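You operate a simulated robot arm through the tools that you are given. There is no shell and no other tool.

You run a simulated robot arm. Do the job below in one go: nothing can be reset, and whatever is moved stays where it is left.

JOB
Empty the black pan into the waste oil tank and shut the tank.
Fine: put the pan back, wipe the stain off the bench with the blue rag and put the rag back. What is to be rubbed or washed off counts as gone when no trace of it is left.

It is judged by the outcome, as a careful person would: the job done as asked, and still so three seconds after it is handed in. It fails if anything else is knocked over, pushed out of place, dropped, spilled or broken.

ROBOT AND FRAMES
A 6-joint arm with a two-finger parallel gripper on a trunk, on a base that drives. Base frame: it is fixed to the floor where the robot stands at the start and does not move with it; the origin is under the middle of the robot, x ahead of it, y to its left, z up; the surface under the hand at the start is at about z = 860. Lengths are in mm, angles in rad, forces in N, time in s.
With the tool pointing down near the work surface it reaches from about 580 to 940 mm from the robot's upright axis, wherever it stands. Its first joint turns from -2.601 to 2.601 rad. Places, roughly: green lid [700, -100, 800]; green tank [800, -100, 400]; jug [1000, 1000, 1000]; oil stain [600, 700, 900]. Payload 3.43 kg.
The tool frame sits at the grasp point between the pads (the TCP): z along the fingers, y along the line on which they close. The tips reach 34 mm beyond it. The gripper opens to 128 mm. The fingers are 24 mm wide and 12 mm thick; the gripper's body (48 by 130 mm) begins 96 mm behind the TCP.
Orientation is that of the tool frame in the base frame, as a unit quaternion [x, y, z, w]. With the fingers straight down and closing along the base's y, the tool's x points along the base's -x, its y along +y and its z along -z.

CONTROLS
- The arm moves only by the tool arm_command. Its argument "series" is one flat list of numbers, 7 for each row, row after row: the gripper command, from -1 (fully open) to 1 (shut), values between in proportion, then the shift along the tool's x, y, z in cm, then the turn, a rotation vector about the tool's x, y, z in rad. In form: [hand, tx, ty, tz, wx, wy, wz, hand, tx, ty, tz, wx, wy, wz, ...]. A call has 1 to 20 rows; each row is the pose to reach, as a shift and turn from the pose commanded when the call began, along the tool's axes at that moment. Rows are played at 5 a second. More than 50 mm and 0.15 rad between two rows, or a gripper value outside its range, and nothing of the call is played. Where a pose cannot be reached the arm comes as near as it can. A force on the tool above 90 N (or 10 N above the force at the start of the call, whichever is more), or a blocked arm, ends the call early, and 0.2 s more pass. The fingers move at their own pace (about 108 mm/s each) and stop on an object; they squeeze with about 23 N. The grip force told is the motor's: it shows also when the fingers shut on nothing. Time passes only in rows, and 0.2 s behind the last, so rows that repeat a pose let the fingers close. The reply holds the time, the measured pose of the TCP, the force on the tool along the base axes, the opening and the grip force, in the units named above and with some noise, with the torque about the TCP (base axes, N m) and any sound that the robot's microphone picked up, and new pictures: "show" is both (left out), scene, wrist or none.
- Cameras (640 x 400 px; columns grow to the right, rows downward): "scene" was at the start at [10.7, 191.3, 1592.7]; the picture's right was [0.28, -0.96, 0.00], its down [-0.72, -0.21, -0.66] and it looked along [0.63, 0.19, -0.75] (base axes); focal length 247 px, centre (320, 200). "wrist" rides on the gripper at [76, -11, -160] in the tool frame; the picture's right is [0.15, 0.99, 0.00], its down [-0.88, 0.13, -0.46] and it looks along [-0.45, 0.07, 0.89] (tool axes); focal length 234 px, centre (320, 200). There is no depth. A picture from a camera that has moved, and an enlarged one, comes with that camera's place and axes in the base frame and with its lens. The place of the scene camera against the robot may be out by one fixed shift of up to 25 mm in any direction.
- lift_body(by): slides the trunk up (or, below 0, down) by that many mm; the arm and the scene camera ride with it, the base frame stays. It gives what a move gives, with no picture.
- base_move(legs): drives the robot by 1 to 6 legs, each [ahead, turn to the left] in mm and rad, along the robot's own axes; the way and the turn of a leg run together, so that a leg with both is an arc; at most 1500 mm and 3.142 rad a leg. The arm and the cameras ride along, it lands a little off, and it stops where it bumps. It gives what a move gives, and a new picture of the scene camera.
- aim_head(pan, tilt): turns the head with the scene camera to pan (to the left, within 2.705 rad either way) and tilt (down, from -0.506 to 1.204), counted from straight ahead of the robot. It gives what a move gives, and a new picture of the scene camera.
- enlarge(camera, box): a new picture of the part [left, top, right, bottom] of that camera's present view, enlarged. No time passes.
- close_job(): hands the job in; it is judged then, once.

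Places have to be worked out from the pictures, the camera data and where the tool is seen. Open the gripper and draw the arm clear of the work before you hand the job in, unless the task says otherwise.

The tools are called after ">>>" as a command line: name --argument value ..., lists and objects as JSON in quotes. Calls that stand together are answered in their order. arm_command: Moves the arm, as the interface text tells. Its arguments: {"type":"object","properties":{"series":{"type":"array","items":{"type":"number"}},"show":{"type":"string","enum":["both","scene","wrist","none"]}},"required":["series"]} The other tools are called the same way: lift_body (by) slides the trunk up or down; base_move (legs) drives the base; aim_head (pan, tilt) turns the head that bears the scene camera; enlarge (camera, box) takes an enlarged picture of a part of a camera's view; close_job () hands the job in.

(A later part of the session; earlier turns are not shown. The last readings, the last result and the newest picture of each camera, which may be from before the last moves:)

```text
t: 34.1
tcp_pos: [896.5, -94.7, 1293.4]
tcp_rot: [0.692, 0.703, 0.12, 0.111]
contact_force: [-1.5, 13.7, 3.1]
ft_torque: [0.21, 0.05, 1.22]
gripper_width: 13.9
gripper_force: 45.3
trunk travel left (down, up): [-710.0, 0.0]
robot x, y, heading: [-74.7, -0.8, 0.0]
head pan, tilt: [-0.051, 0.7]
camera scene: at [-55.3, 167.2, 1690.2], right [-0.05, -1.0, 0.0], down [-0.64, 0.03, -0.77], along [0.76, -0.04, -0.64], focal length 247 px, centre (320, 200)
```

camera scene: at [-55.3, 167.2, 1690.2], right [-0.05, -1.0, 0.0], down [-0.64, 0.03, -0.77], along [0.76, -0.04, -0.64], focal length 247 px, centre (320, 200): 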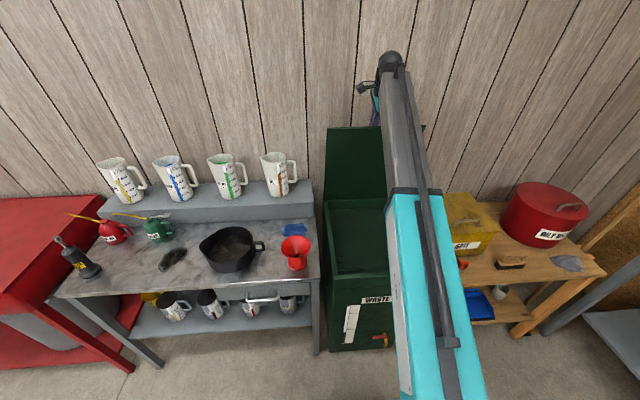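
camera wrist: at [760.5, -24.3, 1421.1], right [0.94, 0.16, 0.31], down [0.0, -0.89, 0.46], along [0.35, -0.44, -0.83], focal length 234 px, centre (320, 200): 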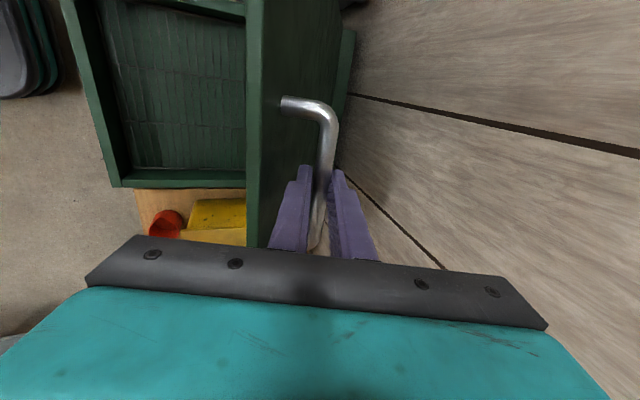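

The lid is at about 71° now with small forces. I'll continue driving forward in two 40 mm legs.

>>> base_move --legs '[[40, 0]]'

>>> arm_command --series '[1, 0, 0, 0, 0, 0, 0]'

```text
t: 35.0
tcp_pos: [934.0, -96.0, 1297.3]
tcp_rot: [0.691, 0.703, 0.123, 0.113]
contact_force: [-3.2, 9.0, 29.0]
ft_torque: [0.42, -0.07, 1.29]
gripper_width: 13.8
gripper_force: 44.7
trunk travel left (down, up): [-710.0, 0.0]
robot x, y, heading: [-34.0, -5.4, -0.0]
head pan, tilt: [-0.051, 0.7]
camera scene: at [-19.0, 166.8, 1690.4], right [-0.05, -1.0, 0.0], down [-0.64, 0.03, -0.77], along [0.77, -0.04, -0.64], focal length 247 px, centre (320, 200)
```

scene: 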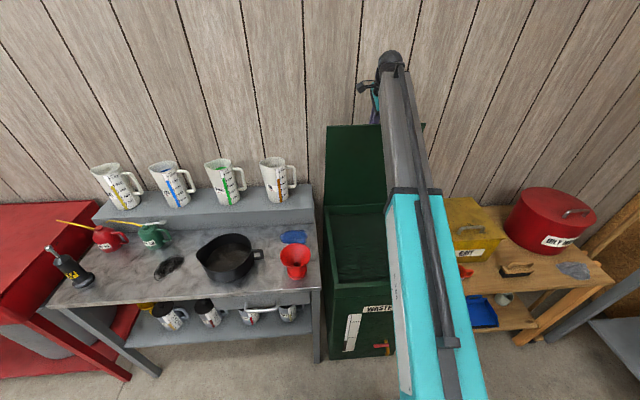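

```text
t: 35.4
tcp_pos: [934.5, -94.6, 1298.6]
tcp_rot: [0.69, 0.704, 0.123, 0.112]
contact_force: [-4.7, 3.4, 16.3]
ft_torque: [-0.47, -0.03, 1.15]
gripper_width: 13.7
gripper_force: 45.2
trunk travel left (down, up): [-710.0, 0.0]
robot x, y, heading: [-35.9, -2.3, 0.006]
head pan, tilt: [-0.051, 0.7]
camera scene: at [-17.2, 165.7, 1690.1], right [-0.05, -1.0, 0.0], down [-0.64, 0.03, -0.77], along [0.77, -0.04, -0.64], focal length 247 px, centre (320, 200)
camera wrist: at [870.8, -22.6, 1446.0], right [0.93, 0.16, 0.33], down [-0.01, -0.89, 0.46], along [0.37, -0.43, -0.82], focal length 234 px, centre (320, 200)
```

scene: 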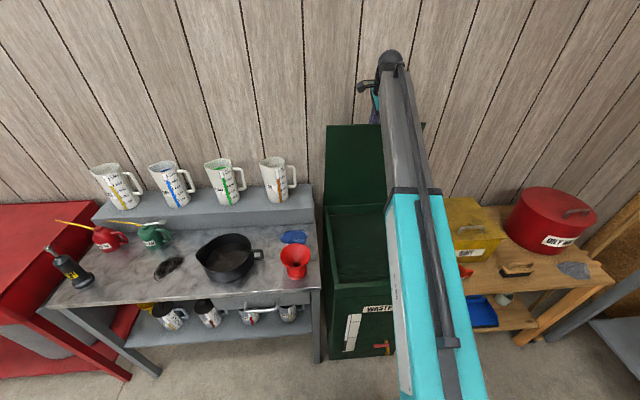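
wrist: 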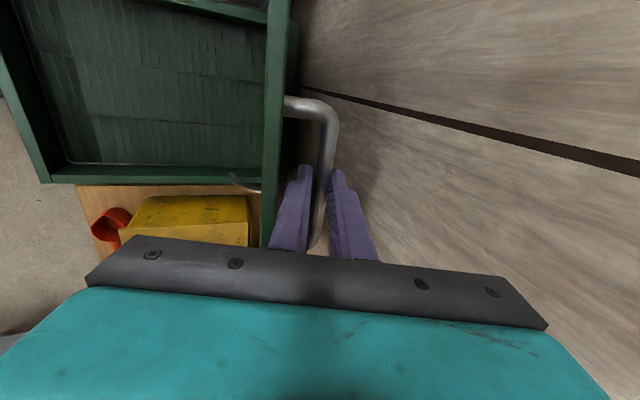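

The lid is near 76° and the wall-side finger is getting closer to the wall. I'll advance another 30 mm and watch the force.

>>> base_move --legs '[[30, 0]]'

>>> arm_command --series '[1, 0, 0, 0, 0, 0, 0]' --show "wrist"

```text
t: 36.3
tcp_pos: [964.4, -94.4, 1299.3]
tcp_rot: [0.69, 0.704, 0.124, 0.112]
contact_force: [-0.7, 7.4, 29.5]
ft_torque: [0.24, -0.12, 1.23]
gripper_width: 13.9
gripper_force: 44.8
trunk travel left (down, up): [-710.0, 0.0]
robot x, y, heading: [-6.9, -1.0, -0.001]
head pan, tilt: [-0.051, 0.7]
camera scene: at [11.7, 166.4, 1690.3], right [-0.05, -1.0, 0.0], down [-0.64, 0.03, -0.77], along [0.77, -0.04, -0.64], focal length 247 px, centre (320, 200)
```

scene: 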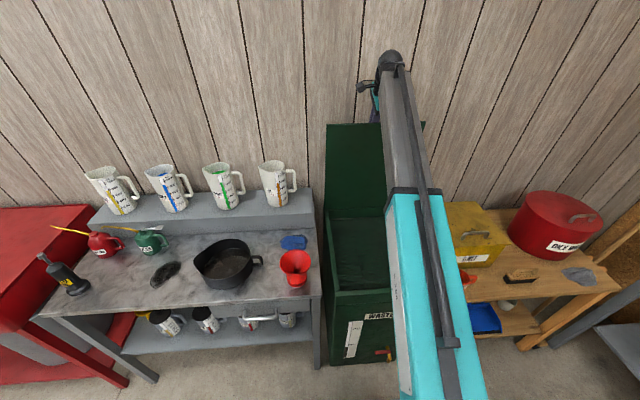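

```text
t: 36.7
tcp_pos: [965.0, -94.7, 1300.1]
tcp_rot: [0.689, 0.705, 0.126, 0.112]
contact_force: [-3.6, 1.4, 14.7]
ft_torque: [-0.53, -0.03, 1.09]
gripper_width: 13.5
gripper_force: 44.4
trunk travel left (down, up): [-710.0, 0.0]
robot x, y, heading: [-2.5, -4.7, -0.001]
head pan, tilt: [-0.051, 0.7]
camera wrist: at [901.5, -22.0, 1446.8], right [0.93, 0.17, 0.33], down [-0.01, -0.89, 0.46], along [0.37, -0.43, -0.82], focal length 234 px, centre (320, 200)
```

wrist: 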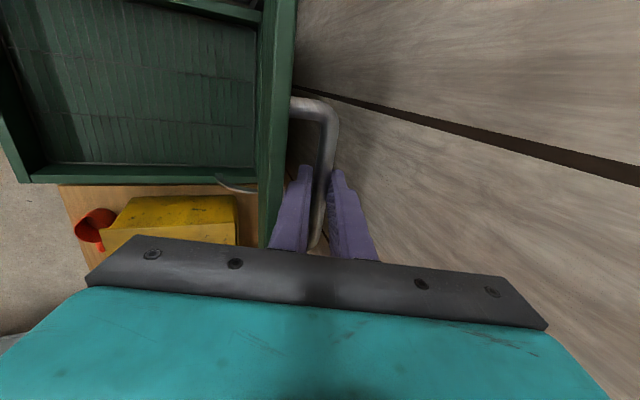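

Forces are still low and the lid is at about 80°. I'll advance 30 mm more.

>>> base_move --legs '[[30, 0]]'

>>> arm_command --series '[1, 0, 0, 0, 0, 0, 0]' --show "wrist"

```text
t: 37.6
tcp_pos: [989.7, -92.5, 1299.4]
tcp_rot: [0.689, 0.707, 0.118, 0.106]
contact_force: [-24.8, 3.9, 23.5]
ft_torque: [-1.64, 8.78, 3.19]
gripper_width: 13.4
gripper_force: 44.6
trunk travel left (down, up): [-710.0, 0.0]
robot x, y, heading: [29.3, -3.7, -0.001]
head pan, tilt: [-0.051, 0.7]
camera scene: at [40.5, 166.2, 1690.3], right [-0.05, -1.0, 0.0], down [-0.64, 0.03, -0.77], along [0.77, -0.04, -0.64], focal length 247 px, centre (320, 200)
```

scene: 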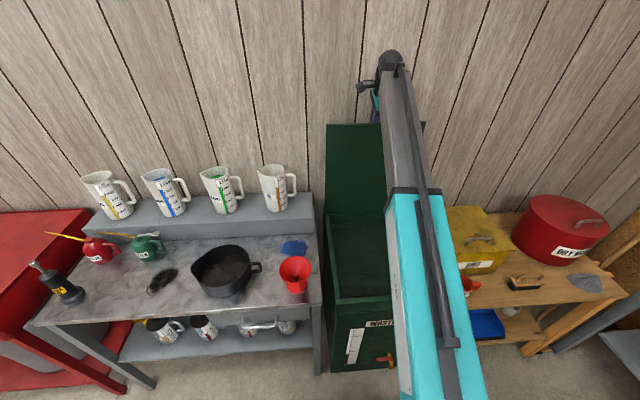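

```text
t: 38.0
tcp_pos: [989.4, -93.9, 1299.1]
tcp_rot: [0.689, 0.708, 0.115, 0.104]
contact_force: [-11.7, 2.4, 23.2]
ft_torque: [-0.81, 4.96, 0.07]
gripper_width: 13.6
gripper_force: 45.2
trunk travel left (down, up): [-710.0, 0.0]
robot x, y, heading: [27.2, -5.3, -0.001]
head pan, tilt: [-0.051, 0.7]
camera wrist: at [927.6, -21.6, 1448.2], right [0.94, 0.17, 0.31], down [0.01, -0.89, 0.46], along [0.35, -0.43, -0.83], focal length 234 px, centre (320, 200)
```

wrist: 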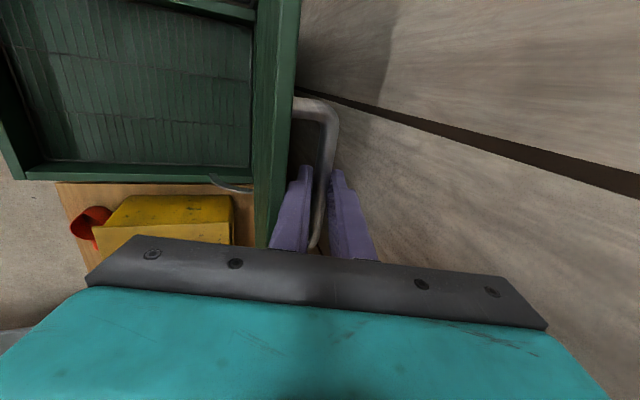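

A torque about y suggests the hand's body is touching the wall. I'll take a closer look before going further.

>>> enlarge --camera "scene" --box '[310, 40, 450, 130]'

>>> enlarge --camera "wrist" --box '[200, 60, 440, 210]'

```text
4.44 times, centred on (380, 85) of scene
camera zoom: at [42.3, 165.7, 1690.3], right [-0.05, -1.0, 0.0], down [-0.64, 0.03, -0.77], along [0.77, -0.04, -0.64], focal length 1099 px, centre (53, 711)
```

zoom: 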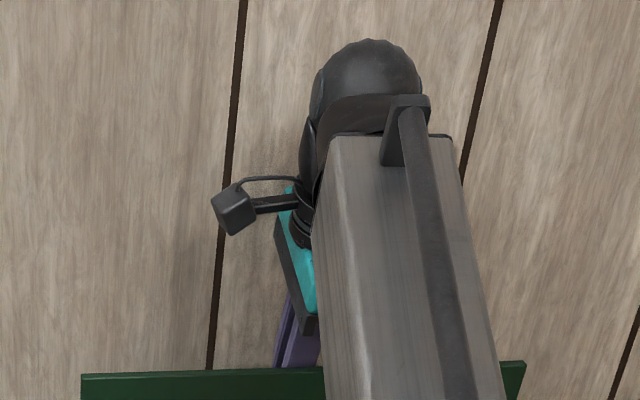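

```text
2.67 times, centred on (320, 135) of wrist
camera zoom: at [927.6, -21.6, 1448.2], right [0.94, 0.17, 0.31], down [0.01, -0.89, 0.46], along [0.35, -0.43, -0.83], focal length 624 px, centre (320, 373)
```

zoom: 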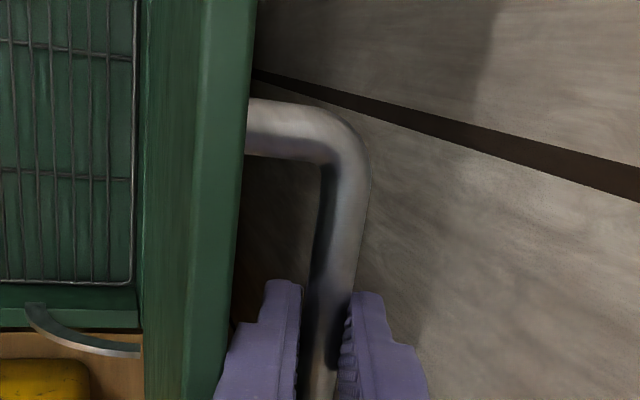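

The hand seems to touch the wall. To find out whether the lid stays by itself here, I'll loosen the fingers to a 40 mm cage around the bar and see if it drifts back.

>>> arm_command --series '[0.375, 0, 0, 0, 0, 0, 0, 0.375, 0, 0, 0, 0, 0, 0, 0.375, 0, 0, 0, 0, 0, 0, 0.375, 0, 0, 0, 0, 0, 0]' --show "wrist"

>>> enlarge --camera "wrist" --box '[200, 60, 440, 210]'

```text
t: 39.0
tcp_pos: [989.4, -93.9, 1300.8]
tcp_rot: [0.689, 0.707, 0.119, 0.107]
contact_force: [-2.3, 2.1, 42.8]
ft_torque: [-0.07, 3.52, 0.42]
gripper_width: 33.9
gripper_force: 0.1
trunk travel left (down, up): [-710.0, 0.0]
robot x, y, heading: [26.6, -2.5, -0.001]
head pan, tilt: [-0.051, 0.7]
camera wrist: at [926.7, -21.6, 1450.1], right [0.93, 0.17, 0.31], down [0.01, -0.89, 0.46], along [0.36, -0.43, -0.83], focal length 234 px, centre (320, 200)
```

wrist: 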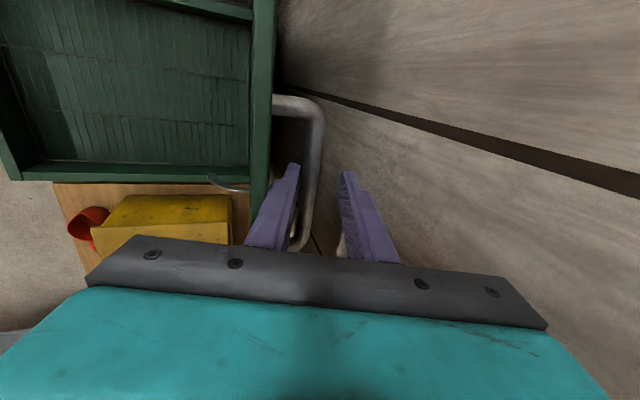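

```text
2.67 times, centred on (320, 135) of wrist
camera zoom: at [926.7, -21.6, 1450.1], right [0.93, 0.17, 0.31], down [0.01, -0.89, 0.46], along [0.36, -0.43, -0.83], focal length 624 px, centre (320, 373)
```

zoom: 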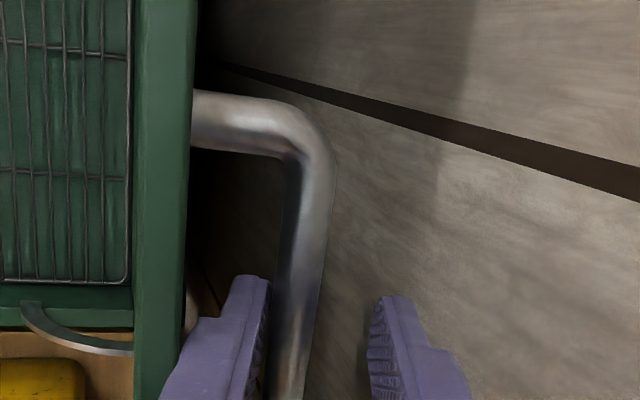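

The bar stayed against the room-side finger, and the 43 N upward force suggests the lid edge is bearing on the hand's base. I'll pull back 20 mm along the tool axis while keeping the bar caged.

>>> arm_command --series '[0.45, 0, 0, -0.5, 0, 0, 0, 0.45, 0, 0, -1.0, 0, 0, 0, 0.45, 0, 0, -1.5, 0, 0, 0, 0.45, 0, 0, -1.5, 0, 0, 0]' --show "wrist"

>>> enlarge --camera "wrist" --box '[200, 60, 440, 210]'

```text
t: 40.0
tcp_pos: [990.0, -93.8, 1306.3]
tcp_rot: [0.69, 0.707, 0.116, 0.104]
contact_force: [-2.7, 0.2, -11.7]
ft_torque: [-0.1, 0.19, 0.23]
gripper_width: 38.6
gripper_force: 2.7
trunk travel left (down, up): [-710.0, 0.0]
robot x, y, heading: [27.2, -5.7, -0.003]
head pan, tilt: [-0.051, 0.7]
camera wrist: at [928.7, -22.9, 1455.3], right [0.94, 0.17, 0.31], down [0.01, -0.89, 0.46], along [0.35, -0.43, -0.83], focal length 234 px, centre (320, 200)
```

wrist: 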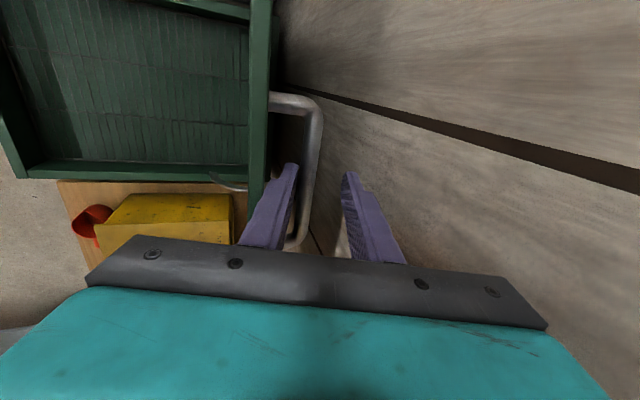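

```text
2.67 times, centred on (320, 135) of wrist
camera zoom: at [928.7, -22.9, 1455.3], right [0.94, 0.17, 0.31], down [0.01, -0.89, 0.46], along [0.35, -0.43, -0.83], focal length 624 px, centre (320, 373)
```

zoom: 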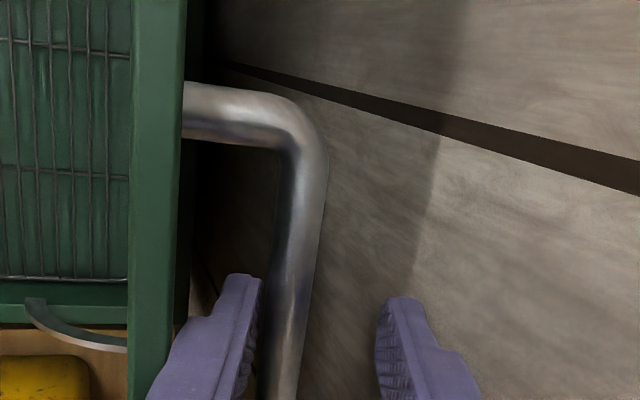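

The bar rests on the room-side finger, but I can't tell whether the lid is falling or just lying there. I'll shift the hand 8 mm toward the room and see whether a gap opens between bar and finger.

>>> arm_command --series '[0.45, 0, -0.4, 0, 0, 0, 0, 0.45, 0, -0.8, 0, 0, 0, 0, 0.45, 0, -0.8, 0, 0, 0, 0]' --show "none"

>>> enlarge --camera "wrist" --box '[200, 60, 440, 210]'

```text
t: 40.8
tcp_pos: [983.0, -94.6, 1305.8]
tcp_rot: [0.689, 0.708, 0.118, 0.105]
contact_force: [4.2, 1.1, 2.6]
ft_torque: [-0.03, 0.16, 0.02]
gripper_width: 32.6
gripper_force: 0.0
trunk travel left (down, up): [-710.0, 0.0]
robot x, y, heading: [24.9, -2.9, 0.002]
head pan, tilt: [-0.051, 0.7]
```

```text
2.67 times, centred on (320, 135) of wrist
camera zoom: at [921.3, -23.1, 1455.5], right [0.94, 0.17, 0.31], down [0.01, -0.89, 0.46], along [0.35, -0.43, -0.83], focal length 624 px, centre (320, 373)
```

zoom: 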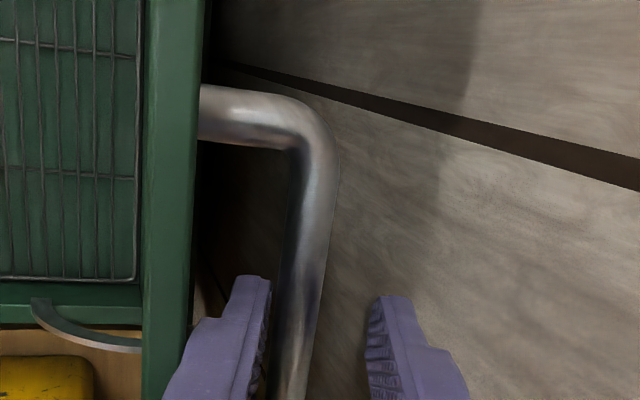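

A small gap has opened, so the lid may be holding by itself. I'll wait a second without moving and look again for a slow drift.

>>> arm_command --series '[0.45, 0, 0, 0, 0, 0, 0, 0.45, 0, 0, 0, 0, 0, 0, 0.45, 0, 0, 0, 0, 0, 0, 0.45, 0, 0, 0, 0, 0, 0, 0.45, 0, 0, 0, 0, 0, 0, 0.45, 0, 0, 0, 0, 0, 0, 0.45, 0, 0, 0, 0, 0, 0, 0.45, 0, 0, 0, 0, 0, 0]' --show "none"

>>> enlarge --camera "wrist" --box '[200, 60, 440, 210]'

```text
t: 42.6
tcp_pos: [981.9, -94.4, 1304.7]
tcp_rot: [0.69, 0.707, 0.117, 0.104]
contact_force: [1.5, 0.2, 1.9]
ft_torque: [0.01, 0.05, 0.0]
gripper_width: 34.3
gripper_force: 0.1
trunk travel left (down, up): [-710.0, 0.0]
robot x, y, heading: [27.3, -4.0, -0.004]
head pan, tilt: [-0.051, 0.7]
```

```text
2.67 times, centred on (320, 135) of wrist
camera zoom: at [920.9, -23.1, 1454.5], right [0.94, 0.17, 0.31], down [0.01, -0.89, 0.46], along [0.35, -0.43, -0.83], focal length 624 px, centre (320, 373)
```

zoom: 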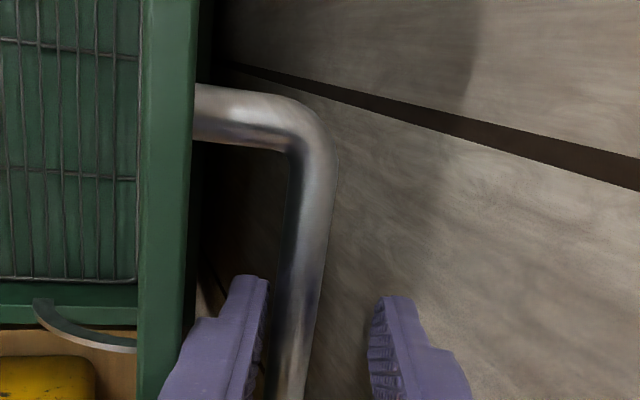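

There may be slight drift, but the picture isn't conclusive. I'll shift another 6 mm toward the room and check whether the gap grows.

>>> arm_command --series '[0.45, 0, -0.3, 0, 0, 0, 0, 0.45, 0, -0.6, 0, 0, 0, 0, 0.45, 0, -0.6, 0, 0, 0, 0, 0.45, 0, -0.6, 0, 0, 0, 0]' --show "none"

>>> enlarge --camera "wrist" --box '[200, 60, 440, 210]'

```text
t: 43.6
tcp_pos: [976.7, -94.8, 1304.5]
tcp_rot: [0.689, 0.707, 0.117, 0.104]
contact_force: [3.3, -1.5, 2.7]
ft_torque: [0.05, 0.12, 0.14]
gripper_width: 32.9
gripper_force: 0.0
trunk travel left (down, up): [-710.0, 0.0]
robot x, y, heading: [23.4, -6.8, -0.008]
head pan, tilt: [-0.051, 0.7]
```

```text
2.67 times, centred on (320, 135) of wrist
camera zoom: at [915.5, -22.9, 1453.8], right [0.94, 0.17, 0.31], down [0.01, -0.89, 0.46], along [0.35, -0.43, -0.83], focal length 624 px, centre (320, 373)
```

zoom: 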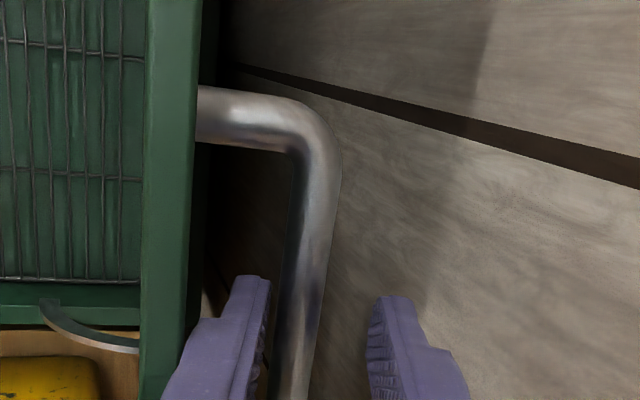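

After each shift the lid pushes the finger back toward +x, so it resists closing and friction is holding it open. I'll re-centre, narrow the fingers and draw them out upward along the lid.

>>> arm_command --series '[0.55, 0, 0.3, 0, 0, 0, 0, 0.55, 0, 0.3, 0, 0, 0, 0, 0.55, 0, 0.3, -1, 0, 0, 0, 0.55, 0, 0.3, -2, 0, 0, 0, 0.55, 0, 0.3, -3, 0, 0, 0, 0.55, 0, 0.3, -3, 0, 0, 0, 0.55, 0, 0.3, -3, 0, 0, 0]'

```text
t: 45.2
tcp_pos: [970.8, -95.8, 1335.2]
tcp_rot: [0.689, 0.707, 0.117, 0.104]
contact_force: [-0.3, 0.2, -0.3]
ft_torque: [-0.06, 0.01, 0.0]
gripper_width: 28.5
gripper_force: 0.0
trunk travel left (down, up): [-710.0, 0.0]
robot x, y, heading: [27.3, -6.0, 0.004]
head pan, tilt: [-0.051, 0.7]
camera scene: at [47.1, 164.9, 1690.2], right [-0.05, -1.0, 0.0], down [-0.64, 0.03, -0.77], along [0.76, -0.04, -0.64], focal length 247 px, centre (320, 200)
camera wrist: at [908.4, -23.5, 1483.9], right [0.94, 0.17, 0.31], down [0.01, -0.89, 0.46], along [0.35, -0.43, -0.83], focal length 234 px, centre (320, 200)
```

scene: 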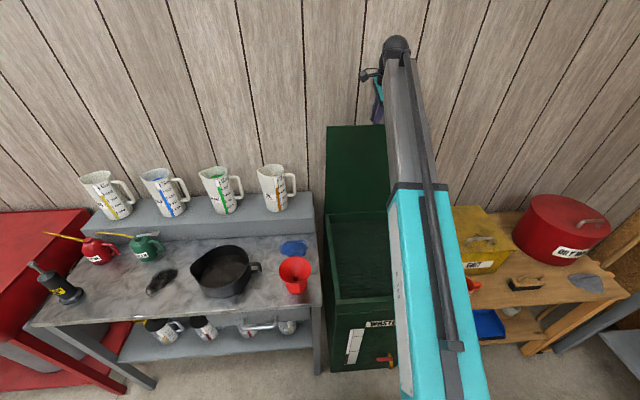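
wrist: 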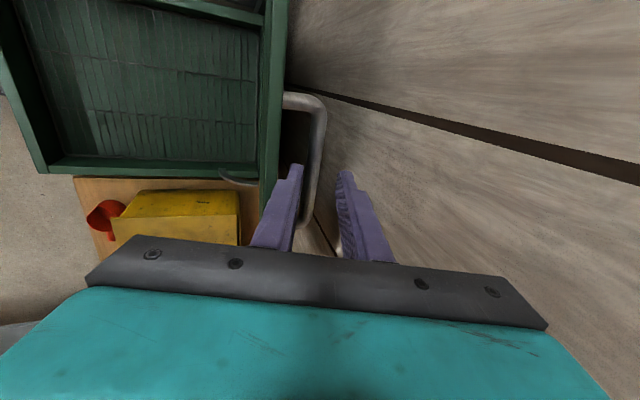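

The fingers have cleared the bar and the lid stands by itself. I'll raise straight up so the tips pass above the lid's edge.

>>> arm_command --series '[0.55, 0, 0.9, -2.85, 0, 0, 0, 0.55, 0, 1.8, -5.7, 0, 0, 0, 0.55, 0, 1.8, -5.7, 0, 0, 0]'

```text
t: 46.0
tcp_pos: [955.6, -94.3, 1386.7]
tcp_rot: [0.689, 0.707, 0.117, 0.106]
contact_force: [0.4, 0.1, -0.7]
ft_torque: [-0.04, 0.03, -0.01]
gripper_width: 28.9
gripper_force: 0.1
out of reach, approached as far as the arm can: row 2, 3
trunk travel left (down, up): [-710.0, 0.0]
robot x, y, heading: [29.1, -4.0, 0.003]
head pan, tilt: [-0.051, 0.7]
camera scene: at [47.4, 164.9, 1690.1], right [-0.05, -1.0, 0.0], down [-0.64, 0.03, -0.76], along [0.76, -0.04, -0.64], focal length 247 px, centre (320, 200)
camera wrist: at [894.4, -22.2, 1536.6], right [0.94, 0.17, 0.31], down [0.01, -0.89, 0.46], along [0.35, -0.43, -0.83], focal length 234 px, centre (320, 200)
```

scene: 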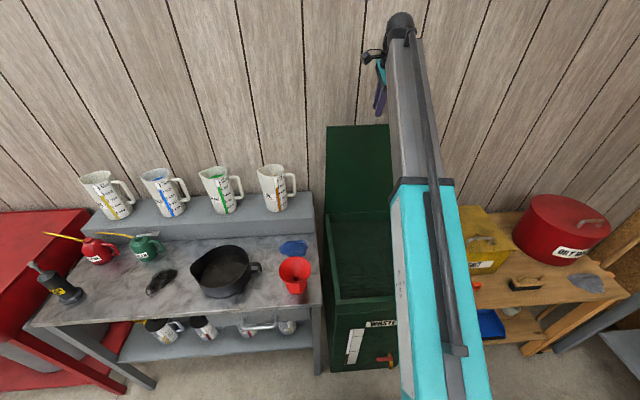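
wrist: 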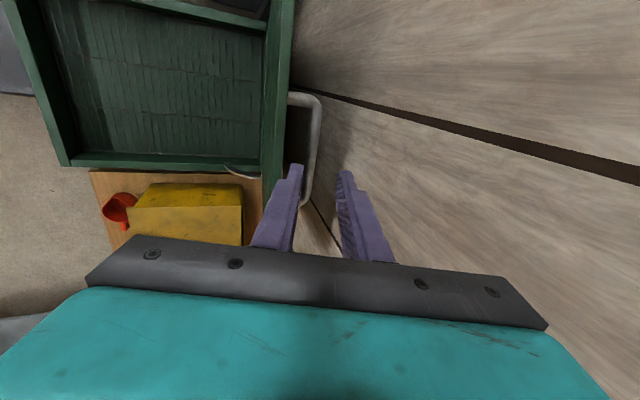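

The hand is above the lid edge and the lid stands open. I'll reposition the base to about (-90, 95), backing up at an angle, so that both the pan handle and the tank are in comfortable reach.

>>> base_move --legs '[[-20, 0], [0, -0.785], [-140, 0], [0, 0.785]]'

```text
t: 53.3
tcp_pos: [834.9, 0.8, 1385.6]
tcp_rot: [0.691, 0.705, 0.117, 0.108]
contact_force: [0.6, -0.3, -0.5]
ft_torque: [-0.08, 0.05, -0.02]
gripper_width: 28.8
gripper_force: 0.0
trunk travel left (down, up): [-710.0, 0.0]
robot x, y, heading: [-92.7, 107.4, -0.015]
head pan, tilt: [-0.051, 0.7]
camera scene: at [-70.0, 277.4, 1689.9], right [-0.06, -1.0, 0.0], down [-0.64, 0.04, -0.76], along [0.76, -0.05, -0.64], focal length 247 px, centre (320, 200)
```

scene: 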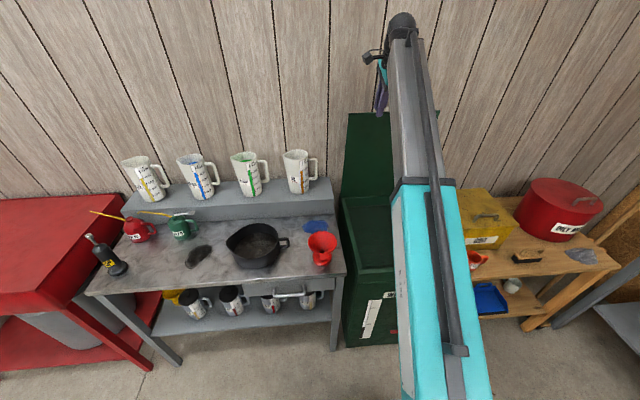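

The lid still stands open. I'll bring the hand back over the bench front, upright and fingers opening, to prepare for the pan's handle.

>>> arm_command --series '[0.3, 2.5, -3.0, 1.5, 0.039, 0, 0, 0, 5.0, -6.0, 3.0, 0.078, 0, 0, -0.2, 7.5, -9.1, 4.4, 0.117, 0, 0, -0.2, 10.0, -12.1, 5.9, 0.156, 0, 0, -0.2, 12.5, -15.1, 7.4, 0.195, 0, 0, -0.2, 15.0, -18.1, 8.9, 0.234, 0, 0, -0.2, 17.5, -21.1, 10.3, 0.273, 0, 0, -0.2, 19.9, -24.2, 11.8, 0.312, 0, 0, -0.2, 19.9, -24.2, 11.8, 0.312, 0, 0]'

```text
t: 55.3
tcp_pos: [635.2, 197.1, 1198.3]
tcp_rot: [0.699, 0.715, 0.006, -0.002]
contact_force: [0.1, 0.1, 0.4]
ft_torque: [-0.03, 0.0, -0.02]
gripper_width: 77.1
gripper_force: 0.1
trunk travel left (down, up): [-710.0, 0.0]
robot x, y, heading: [-93.2, 103.9, -0.016]
head pan, tilt: [-0.051, 0.7]
camera scene: at [-71.0, 274.7, 1690.2], right [-0.06, -1.0, 0.0], down [-0.64, 0.04, -0.77], along [0.76, -0.05, -0.64], focal length 247 px, centre (320, 200)
camera wrist: at [622.4, 270.2, 1357.5], right [0.99, 0.17, 0.01], down [0.15, -0.88, 0.45], along [0.08, -0.44, -0.9], focal length 234 px, centre (320, 200)
```

scene: 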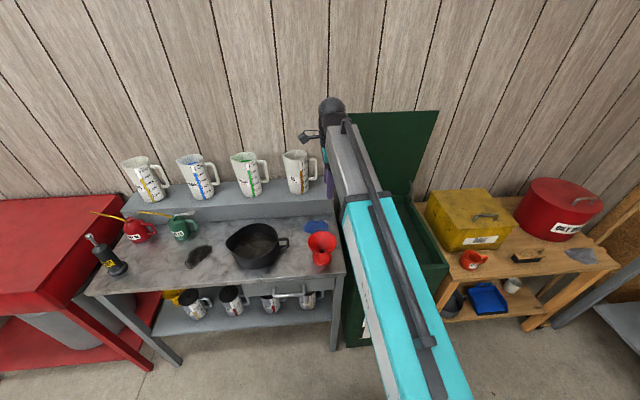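
wrist: 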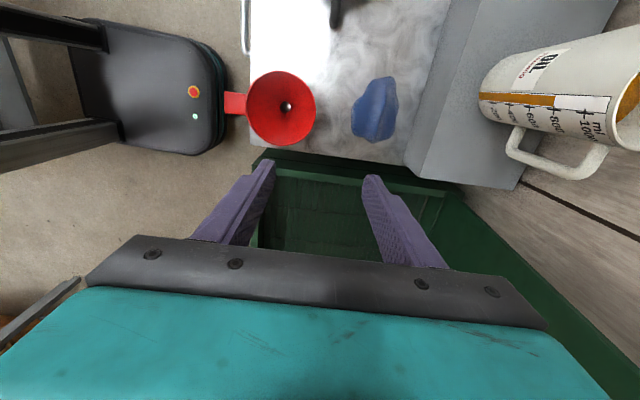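

From here the funnel's rim is at about (567, 224, 955), which limits how far I can tilt, so I'll use a 30° tilt for the pan handle. I'll move to a view point above the handle first.

>>> arm_command --series '[-0.2, 2.6, -0.2, 2.7, 0, 0.13, 0, -0.2, 5.2, -0.4, 5.4, 0, 0.26, 0, -0.2, 7.8, -0.6, 8.1, 0, 0.39, 0, -0.2, 10.3, -0.9, 10.8, 0, 0.52, 0, -0.2, 10.3, -0.9, 10.8, 0, 0.52, 0]' --show "wrist"

>>> enlarge --camera "wrist" --box '[200, 60, 440, 210]'

```text
t: 56.5
tcp_pos: [626.0, 300.5, 1093.4]
tcp_rot: [0.675, 0.689, 0.187, -0.186]
contact_force: [-0.8, -0.2, 0.1]
ft_torque: [0.01, 0.03, 0.01]
gripper_width: 77.1
gripper_force: 0.0
trunk travel left (down, up): [-710.0, 0.0]
robot x, y, heading: [-93.4, 104.3, -0.015]
head pan, tilt: [-0.051, 0.7]
camera wrist: at [615.0, 284.3, 1269.4], right [0.99, 0.15, 0.08], down [0.15, -0.99, -0.06], along [0.07, 0.07, -1.0], focal length 234 px, centre (320, 200)
```

wrist: 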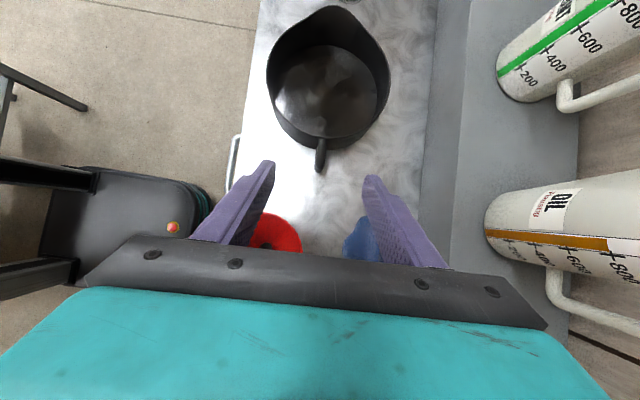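

```text
2.67 times, centred on (320, 135) of wrist
camera zoom: at [615.0, 284.3, 1269.4], right [0.99, 0.15, 0.08], down [0.15, -0.99, -0.06], along [0.07, 0.07, -1.0], focal length 624 px, centre (320, 373)
```

zoom: 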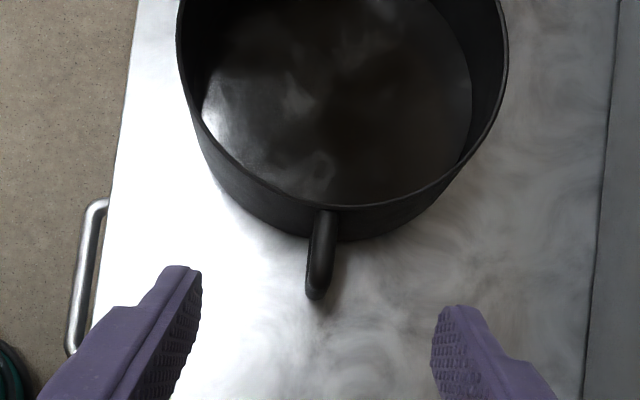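

Seen from above, the handle is a vertical D-loop like a mug's, about 14 mm wide at x≈629. It spans y≈350–395 and z≈870–945, which suits the 30° tilt with fingers closing along x. I'll descend most of the way and check.

>>> arm_command --series '[-0.2, -0.94, 0.07, 4.47, 0, 0, 0, -0.2, -1.88, 0.14, 8.94, 0, 0, 0, -0.2, -2.82, 0.21, 13.4, 0, 0, 0, -0.2, -2.82, 0.21, 13.4, 0, 0, 0]'

>>> enlarge --camera "wrist" --box '[200, 60, 440, 210]'

>>> enlarge --camera "scene" --box '[220, 170, 380, 270]'

```text
t: 57.5
tcp_pos: [629.9, 342.4, 964.3]
tcp_rot: [0.675, 0.69, 0.185, -0.186]
contact_force: [0.2, -0.2, -0.6]
ft_torque: [0.0, 0.02, 0.0]
gripper_width: 76.9
gripper_force: 0.0
trunk travel left (down, up): [-710.0, 0.0]
robot x, y, heading: [-92.4, 107.3, -0.01]
head pan, tilt: [-0.051, 0.7]
camera scene: at [-71.3, 275.0, 1690.2], right [-0.06, -1.0, 0.0], down [-0.64, 0.04, -0.77], along [0.76, -0.05, -0.64], focal length 247 px, centre (320, 200)
camera wrist: at [618.6, 326.1, 1140.0], right [0.99, 0.15, 0.08], down [0.15, -0.99, -0.05], along [0.07, 0.07, -1.0], focal length 234 px, centre (320, 200)
```

scene: 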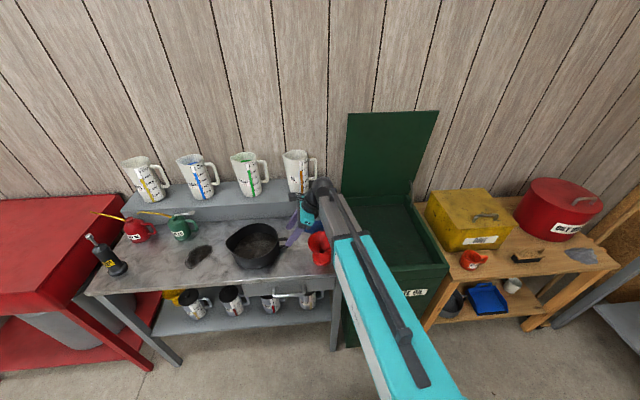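
wrist: 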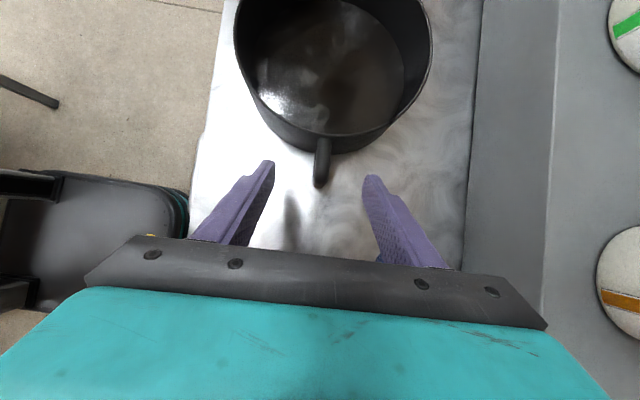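

```text
2.67 times, centred on (320, 135) of wrist
camera zoom: at [618.6, 326.1, 1140.0], right [0.99, 0.15, 0.08], down [0.15, -0.99, -0.05], along [0.07, 0.07, -1.0], focal length 624 px, centre (320, 373)
```

zoom: 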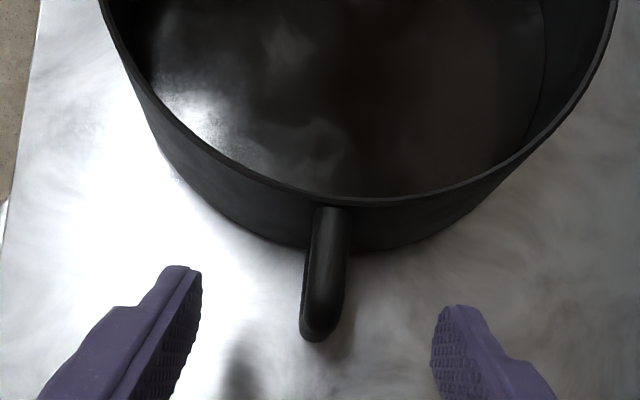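

```text
4.00 times, centred on (300, 220) of scene
camera zoom: at [-71.3, 275.0, 1690.2], right [-0.06, -1.0, 0.0], down [-0.64, 0.04, -0.77], along [0.76, -0.05, -0.64], focal length 990 px, centre (400, 120)
```

zoom: 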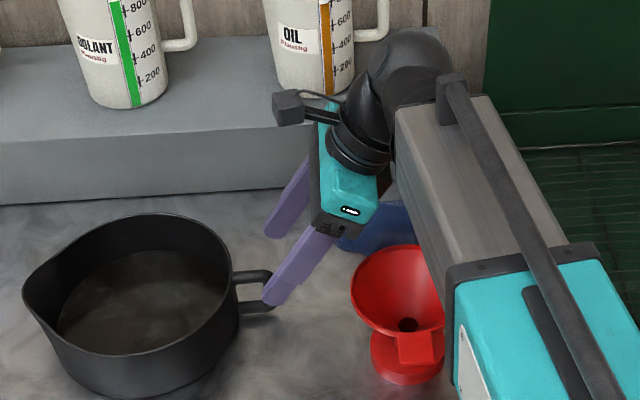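

The D-loop is now clear: x≈631, y≈352–398, z≈885–930. I'll go in, close on it and pause without lifting.

>>> arm_command --series '[-0.2, -0.5, 0.08, 3.0, 0, 0, 0, -0.2, -1.0, 0.15, 6.0, 0, 0, 0, 0.4, -1.0, 0.15, 6.0, 0, 0, 0, 1, -1.0, 0.15, 6.0, 0, 0, 0, 1, -1.0, 0.15, 6.0, 0, 0, 0, 1, -1.0, 0.15, 6.0, 0, 0, 0]'

>>> enlarge --camera "scene" --box '[220, 170, 380, 270]'

```text
t: 58.9
tcp_pos: [630.0, 365.5, 908.5]
tcp_rot: [0.674, 0.69, 0.185, -0.186]
contact_force: [0.6, -0.6, 0.9]
ft_torque: [0.18, 0.5, 0.03]
gripper_width: 13.7
gripper_force: 23.1
trunk travel left (down, up): [-710.0, 0.0]
robot x, y, heading: [-94.3, 110.0, -0.015]
head pan, tilt: [-0.051, 0.7]
camera scene: at [-71.1, 274.8, 1690.2], right [-0.06, -1.0, 0.0], down [-0.64, 0.04, -0.77], along [0.76, -0.05, -0.64], focal length 247 px, centre (320, 200)
camera wrist: at [618.7, 348.3, 1084.3], right [0.99, 0.15, 0.08], down [0.15, -0.99, -0.05], along [0.07, 0.07, -1.0], focal length 234 px, centre (320, 200)
```

scene: 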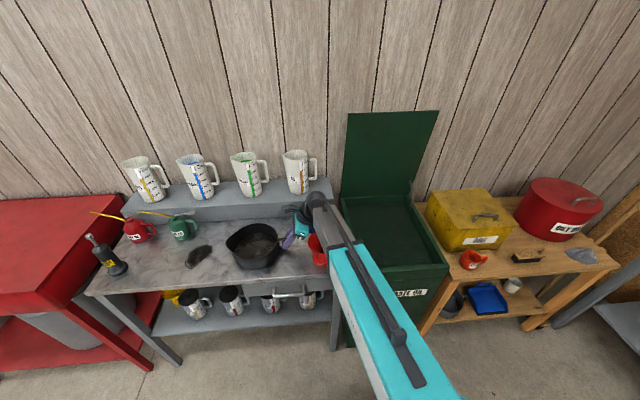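
wrist: 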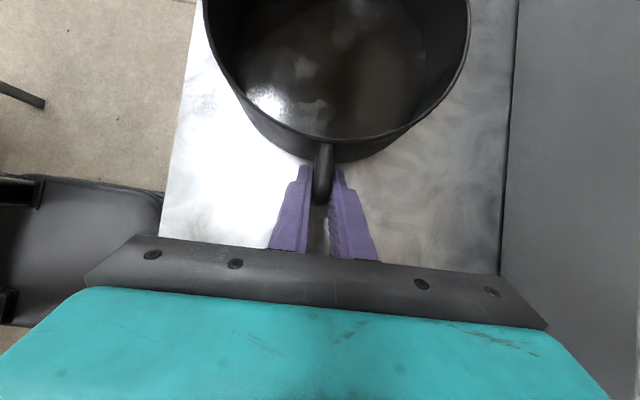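

```text
4.00 times, centred on (300, 220) of scene
camera zoom: at [-71.1, 274.8, 1690.2], right [-0.06, -1.0, 0.0], down [-0.64, 0.04, -0.77], along [0.76, -0.05, -0.64], focal length 990 px, centre (400, 120)
```

zoom: 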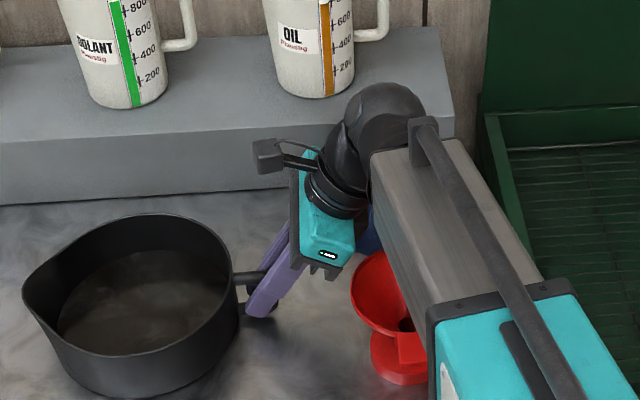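

The handle is gripped at 13.7 mm. I'll lift 10 mm gently and read the weight and check the pan stays level.

>>> arm_command --series '[1, 0, 0, 0, 0, 0, 0, 1, 0.25, 0, -0.43, 0, 0, 0, 1, 0.5, 0, -0.86, 0, 0, 0, 1, 0.5, 0, -0.86, 0, 0, 0]' --show "wrist"

>>> enlarge --camera "scene" --box '[220, 170, 380, 270]'

```text
t: 59.9
tcp_pos: [630.2, 364.6, 918.1]
tcp_rot: [0.674, 0.69, 0.186, -0.187]
contact_force: [0.3, -0.2, -4.5]
ft_torque: [-0.56, -0.01, 0.03]
gripper_width: 14.0
gripper_force: 23.4
trunk travel left (down, up): [-710.0, 0.0]
robot x, y, heading: [-92.5, 104.9, -0.012]
head pan, tilt: [-0.051, 0.7]
camera wrist: at [618.7, 348.9, 1094.2], right [0.99, 0.15, 0.08], down [0.15, -0.99, -0.05], along [0.07, 0.06, -1.0], focal length 234 px, centre (320, 200)
```

wrist: 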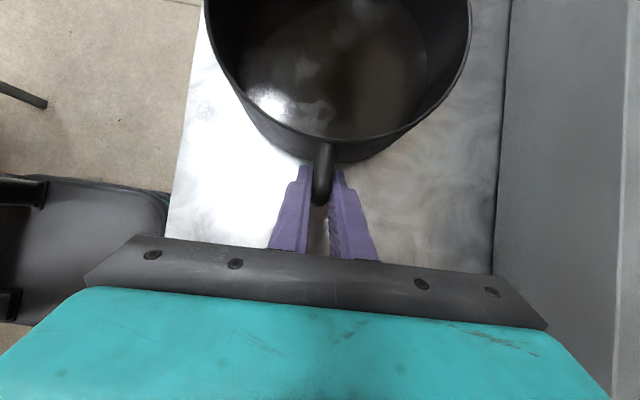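

```text
4.00 times, centred on (300, 220) of scene
camera zoom: at [-70.6, 275.2, 1690.1], right [-0.06, -1.0, 0.0], down [-0.64, 0.04, -0.76], along [0.76, -0.05, -0.64], focal length 990 px, centre (400, 120)
```

zoom: 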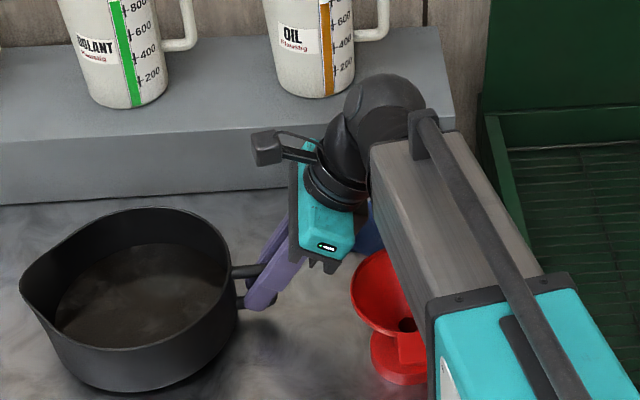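

The pan lifted cleanly at about 0.46 kg and held level. I'll raise it straight up to about z=1140.

>>> arm_command --series '[1, 0.8, 0, -1.3, 0, 0, 0, 1, 2.3, 0, -3.9, 0, 0, 0, 1, 4.1, 0, -6.9, 0, 0, 0, 1, 5.9, 0, -9.9, 0, 0, 0, 1, 7.7, 0.1, -12.9, 0, 0, 0, 1, 9.4, 0.1, -15.9, 0, 0, 0, 1, 10.7, 0.1, -18.1, 0, 0, 0, 1, 11.3, 0.1, -19.1, 0, 0, 0, 1, 11.3, 0.1, -19.1, 0, 0, 0]'

```text
t: 61.9
tcp_pos: [630.3, 366.1, 1141.6]
tcp_rot: [0.674, 0.69, 0.186, -0.187]
contact_force: [0.5, 1.1, -5.5]
ft_torque: [-0.59, -0.03, 0.01]
gripper_width: 14.1
gripper_force: 22.9
trunk travel left (down, up): [-710.0, 0.0]
robot x, y, heading: [-92.9, 104.5, -0.016]
head pan, tilt: [-0.051, 0.7]
camera scene: at [-70.5, 275.2, 1690.1], right [-0.06, -1.0, 0.0], down [-0.64, 0.04, -0.76], along [0.76, -0.05, -0.64], focal length 247 px, centre (320, 200)
camera wrist: at [619.5, 349.5, 1317.0], right [0.99, 0.15, 0.08], down [0.15, -0.99, -0.05], along [0.07, 0.06, -1.0], focal length 234 px, centre (320, 200)
```

scene: 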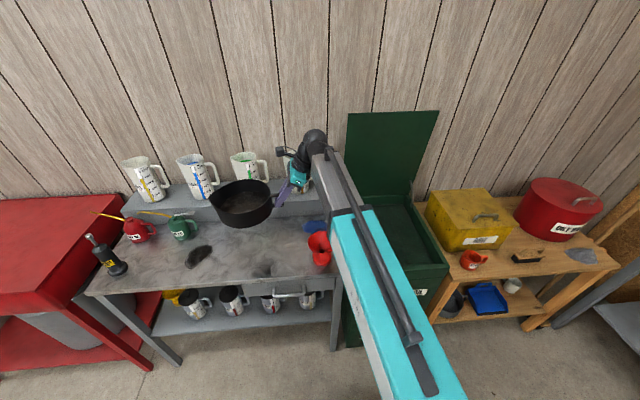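
wrist: 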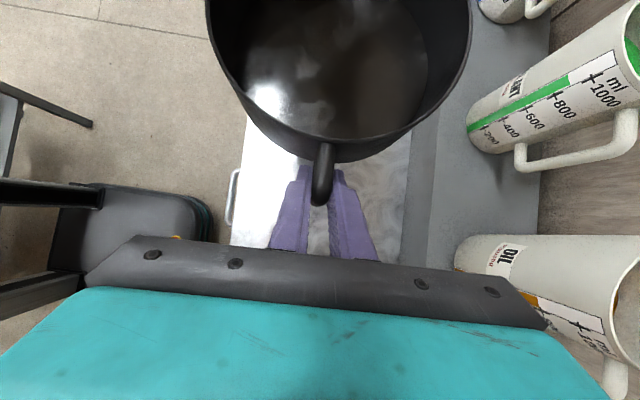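

The pan is level at z≈1140 with stable grip. I'll carry it smoothly over to the tank, turning it 30° clockwise so the pour plane suits the arm.

>>> arm_command --series '[1, -0.58, -0.08, -0.36, -0.003, 0, 0.005, 1, -2.04, -0.26, -1.25, -0.009, 0, 0.016, 1, -4.38, -0.56, -2.68, -0.02, 0, 0.034, 1, -7.29, -0.94, -4.46, -0.033, 0, 0.056, 1, -10.5, -1.35, -6.43, -0.048, -0.001, 0.081, 1, -14.0, -1.8, -8.57, -0.064, -0.001, 0.108, 1, -17.51, -2.25, -10.71, -0.08, -0.001, 0.135, 1, -21.01, -2.7, -12.85, -0.096, -0.001, 0.162, 1, -24.51, -3.15, -14.99, -0.112, -0.001, 0.189, 1, -28.01, -3.6, -17.14, -0.128, -0.001, 0.216, 1, -31.51, -4.05, -19.28, -0.144, -0.002, 0.244, 1, -35.01, -4.5, -21.42, -0.16, -0.002, 0.271, 1, -38.51, -4.95, -23.56, -0.176, -0.002, 0.298, 1, -42.01, -5.4, -25.7, -0.192, -0.002, 0.325, 1, -45.51, -5.85, -27.85, -0.208, -0.002, 0.352, 1, -49.01, -6.3, -29.99, -0.224, -0.003, 0.379, 1, -52.22, -6.71, -31.95, -0.239, -0.003, 0.404, 1, -55.14, -7.09, -33.74, -0.252, -0.003, 0.426, 1, -57.18, -7.35, -34.99, -0.262, -0.003, 0.442, 1, -58.35, -7.5, -35.7, -0.267, -0.003, 0.451]'

```text
t: 66.1
tcp_pos: [568.6, -321.6, 1150.0]
tcp_rot: [0.831, 0.49, 0.229, -0.132]
contact_force: [-0.6, 0.8, -5.2]
ft_torque: [-0.46, 0.25, -0.01]
gripper_width: 13.9
gripper_force: 22.9
trunk travel left (down, up): [-710.0, 0.0]
robot x, y, heading: [-95.9, 106.0, -0.017]
head pan, tilt: [-0.051, 0.7]
camera scene: at [-70.6, 274.4, 1690.2], right [-0.06, -1.0, 0.0], down [-0.64, 0.04, -0.76], along [0.76, -0.05, -0.64], focal length 247 px, centre (320, 200)
camera wrist: at [551.6, -329.3, 1326.3], right [0.93, -0.37, 0.08], down [-0.36, -0.93, -0.05], along [0.09, 0.02, -1.0], focal length 234 px, centre (320, 200)
```

scene: 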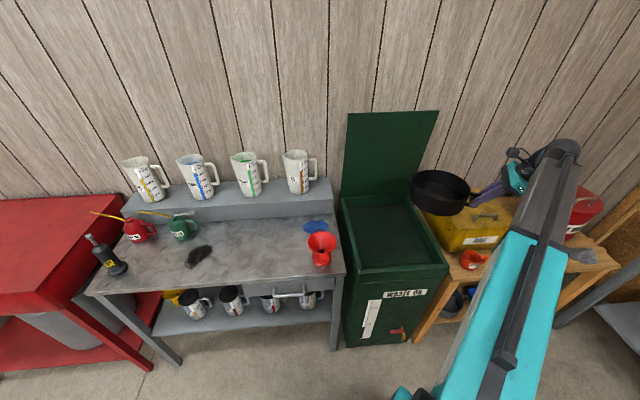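
wrist: 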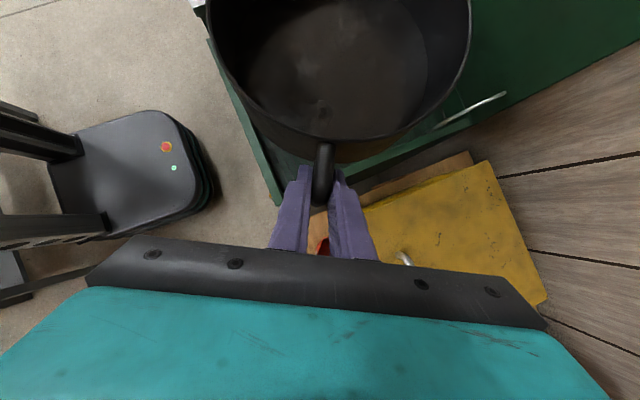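

The spout should be over about (681, -106), the middle of the tank opening. I'll begin the pour by swinging the hand about the closing axis while keeping the spout over that spot.

>>> arm_command --series '[1, -0.14, 0, -0.08, 0, -0.075, 0, 1, -0.15, 0, -0.09, 0, -0.15, 0, 1, -0.05, 0, -0.03, 0, -0.225, 0, 1, 0.17, 0, 0.1, 0, -0.3, 0, 1, 0.51, 0, 0.3, 0, -0.375, 0, 1, 0.96, 0, 0.57, 0, -0.45, 0, 1, 0.96, 0, 0.57, 0, -0.45, 0]'

>>> enlarge --camera "scene" --box '[320, 130, 560, 280]'

```text
t: 67.7
tcp_pos: [573.8, -308.1, 1151.0]
tcp_rot: [0.86, 0.509, 0.037, -0.018]
contact_force: [-0.2, -0.4, -3.7]
ft_torque: [-0.38, 0.19, 0.0]
gripper_width: 13.9
gripper_force: 22.1
trunk travel left (down, up): [-710.0, 0.0]
robot x, y, heading: [-94.2, 107.8, -0.013]
head pan, tilt: [-0.051, 0.7]
camera scene: at [-70.6, 274.6, 1690.2], right [-0.06, -1.0, 0.0], down [-0.64, 0.04, -0.76], along [0.76, -0.05, -0.64], focal length 247 px, centre (320, 200)
camera wrist: at [593.8, -248.0, 1315.7], right [0.94, -0.35, 0.02], down [-0.33, -0.86, 0.38], along [-0.12, -0.36, -0.92], focal length 234 px, centre (320, 200)
```

scene: 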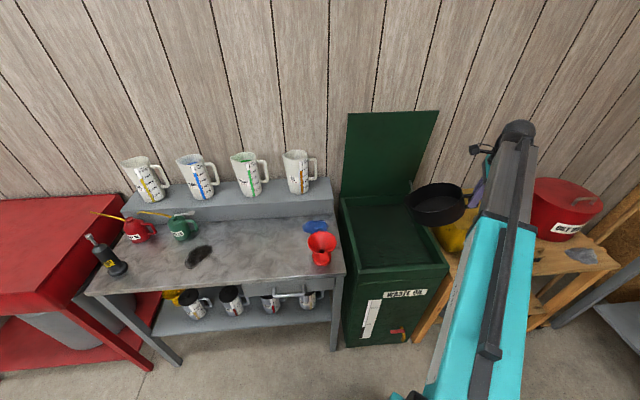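
wrist: 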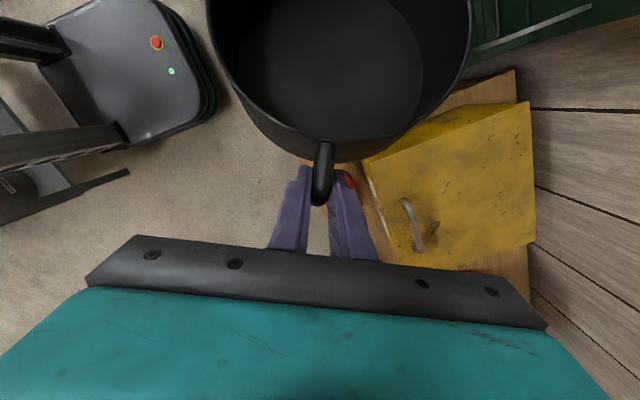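

```text
2.67 times, centred on (440, 205) of scene
camera zoom: at [-70.6, 274.6, 1690.2], right [-0.06, -1.0, 0.0], down [-0.64, 0.04, -0.76], along [0.76, -0.05, -0.64], focal length 660 px, centre (0, 187)
```

zoom: 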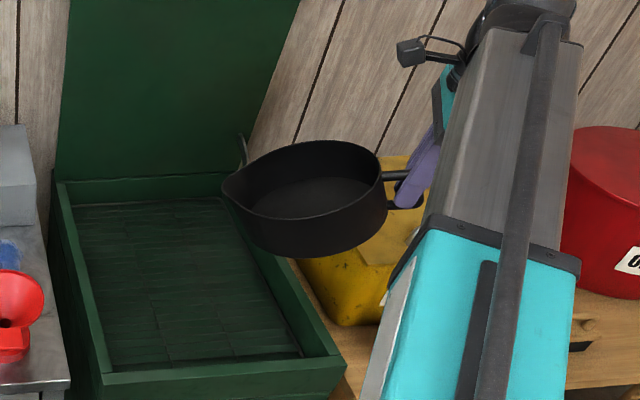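

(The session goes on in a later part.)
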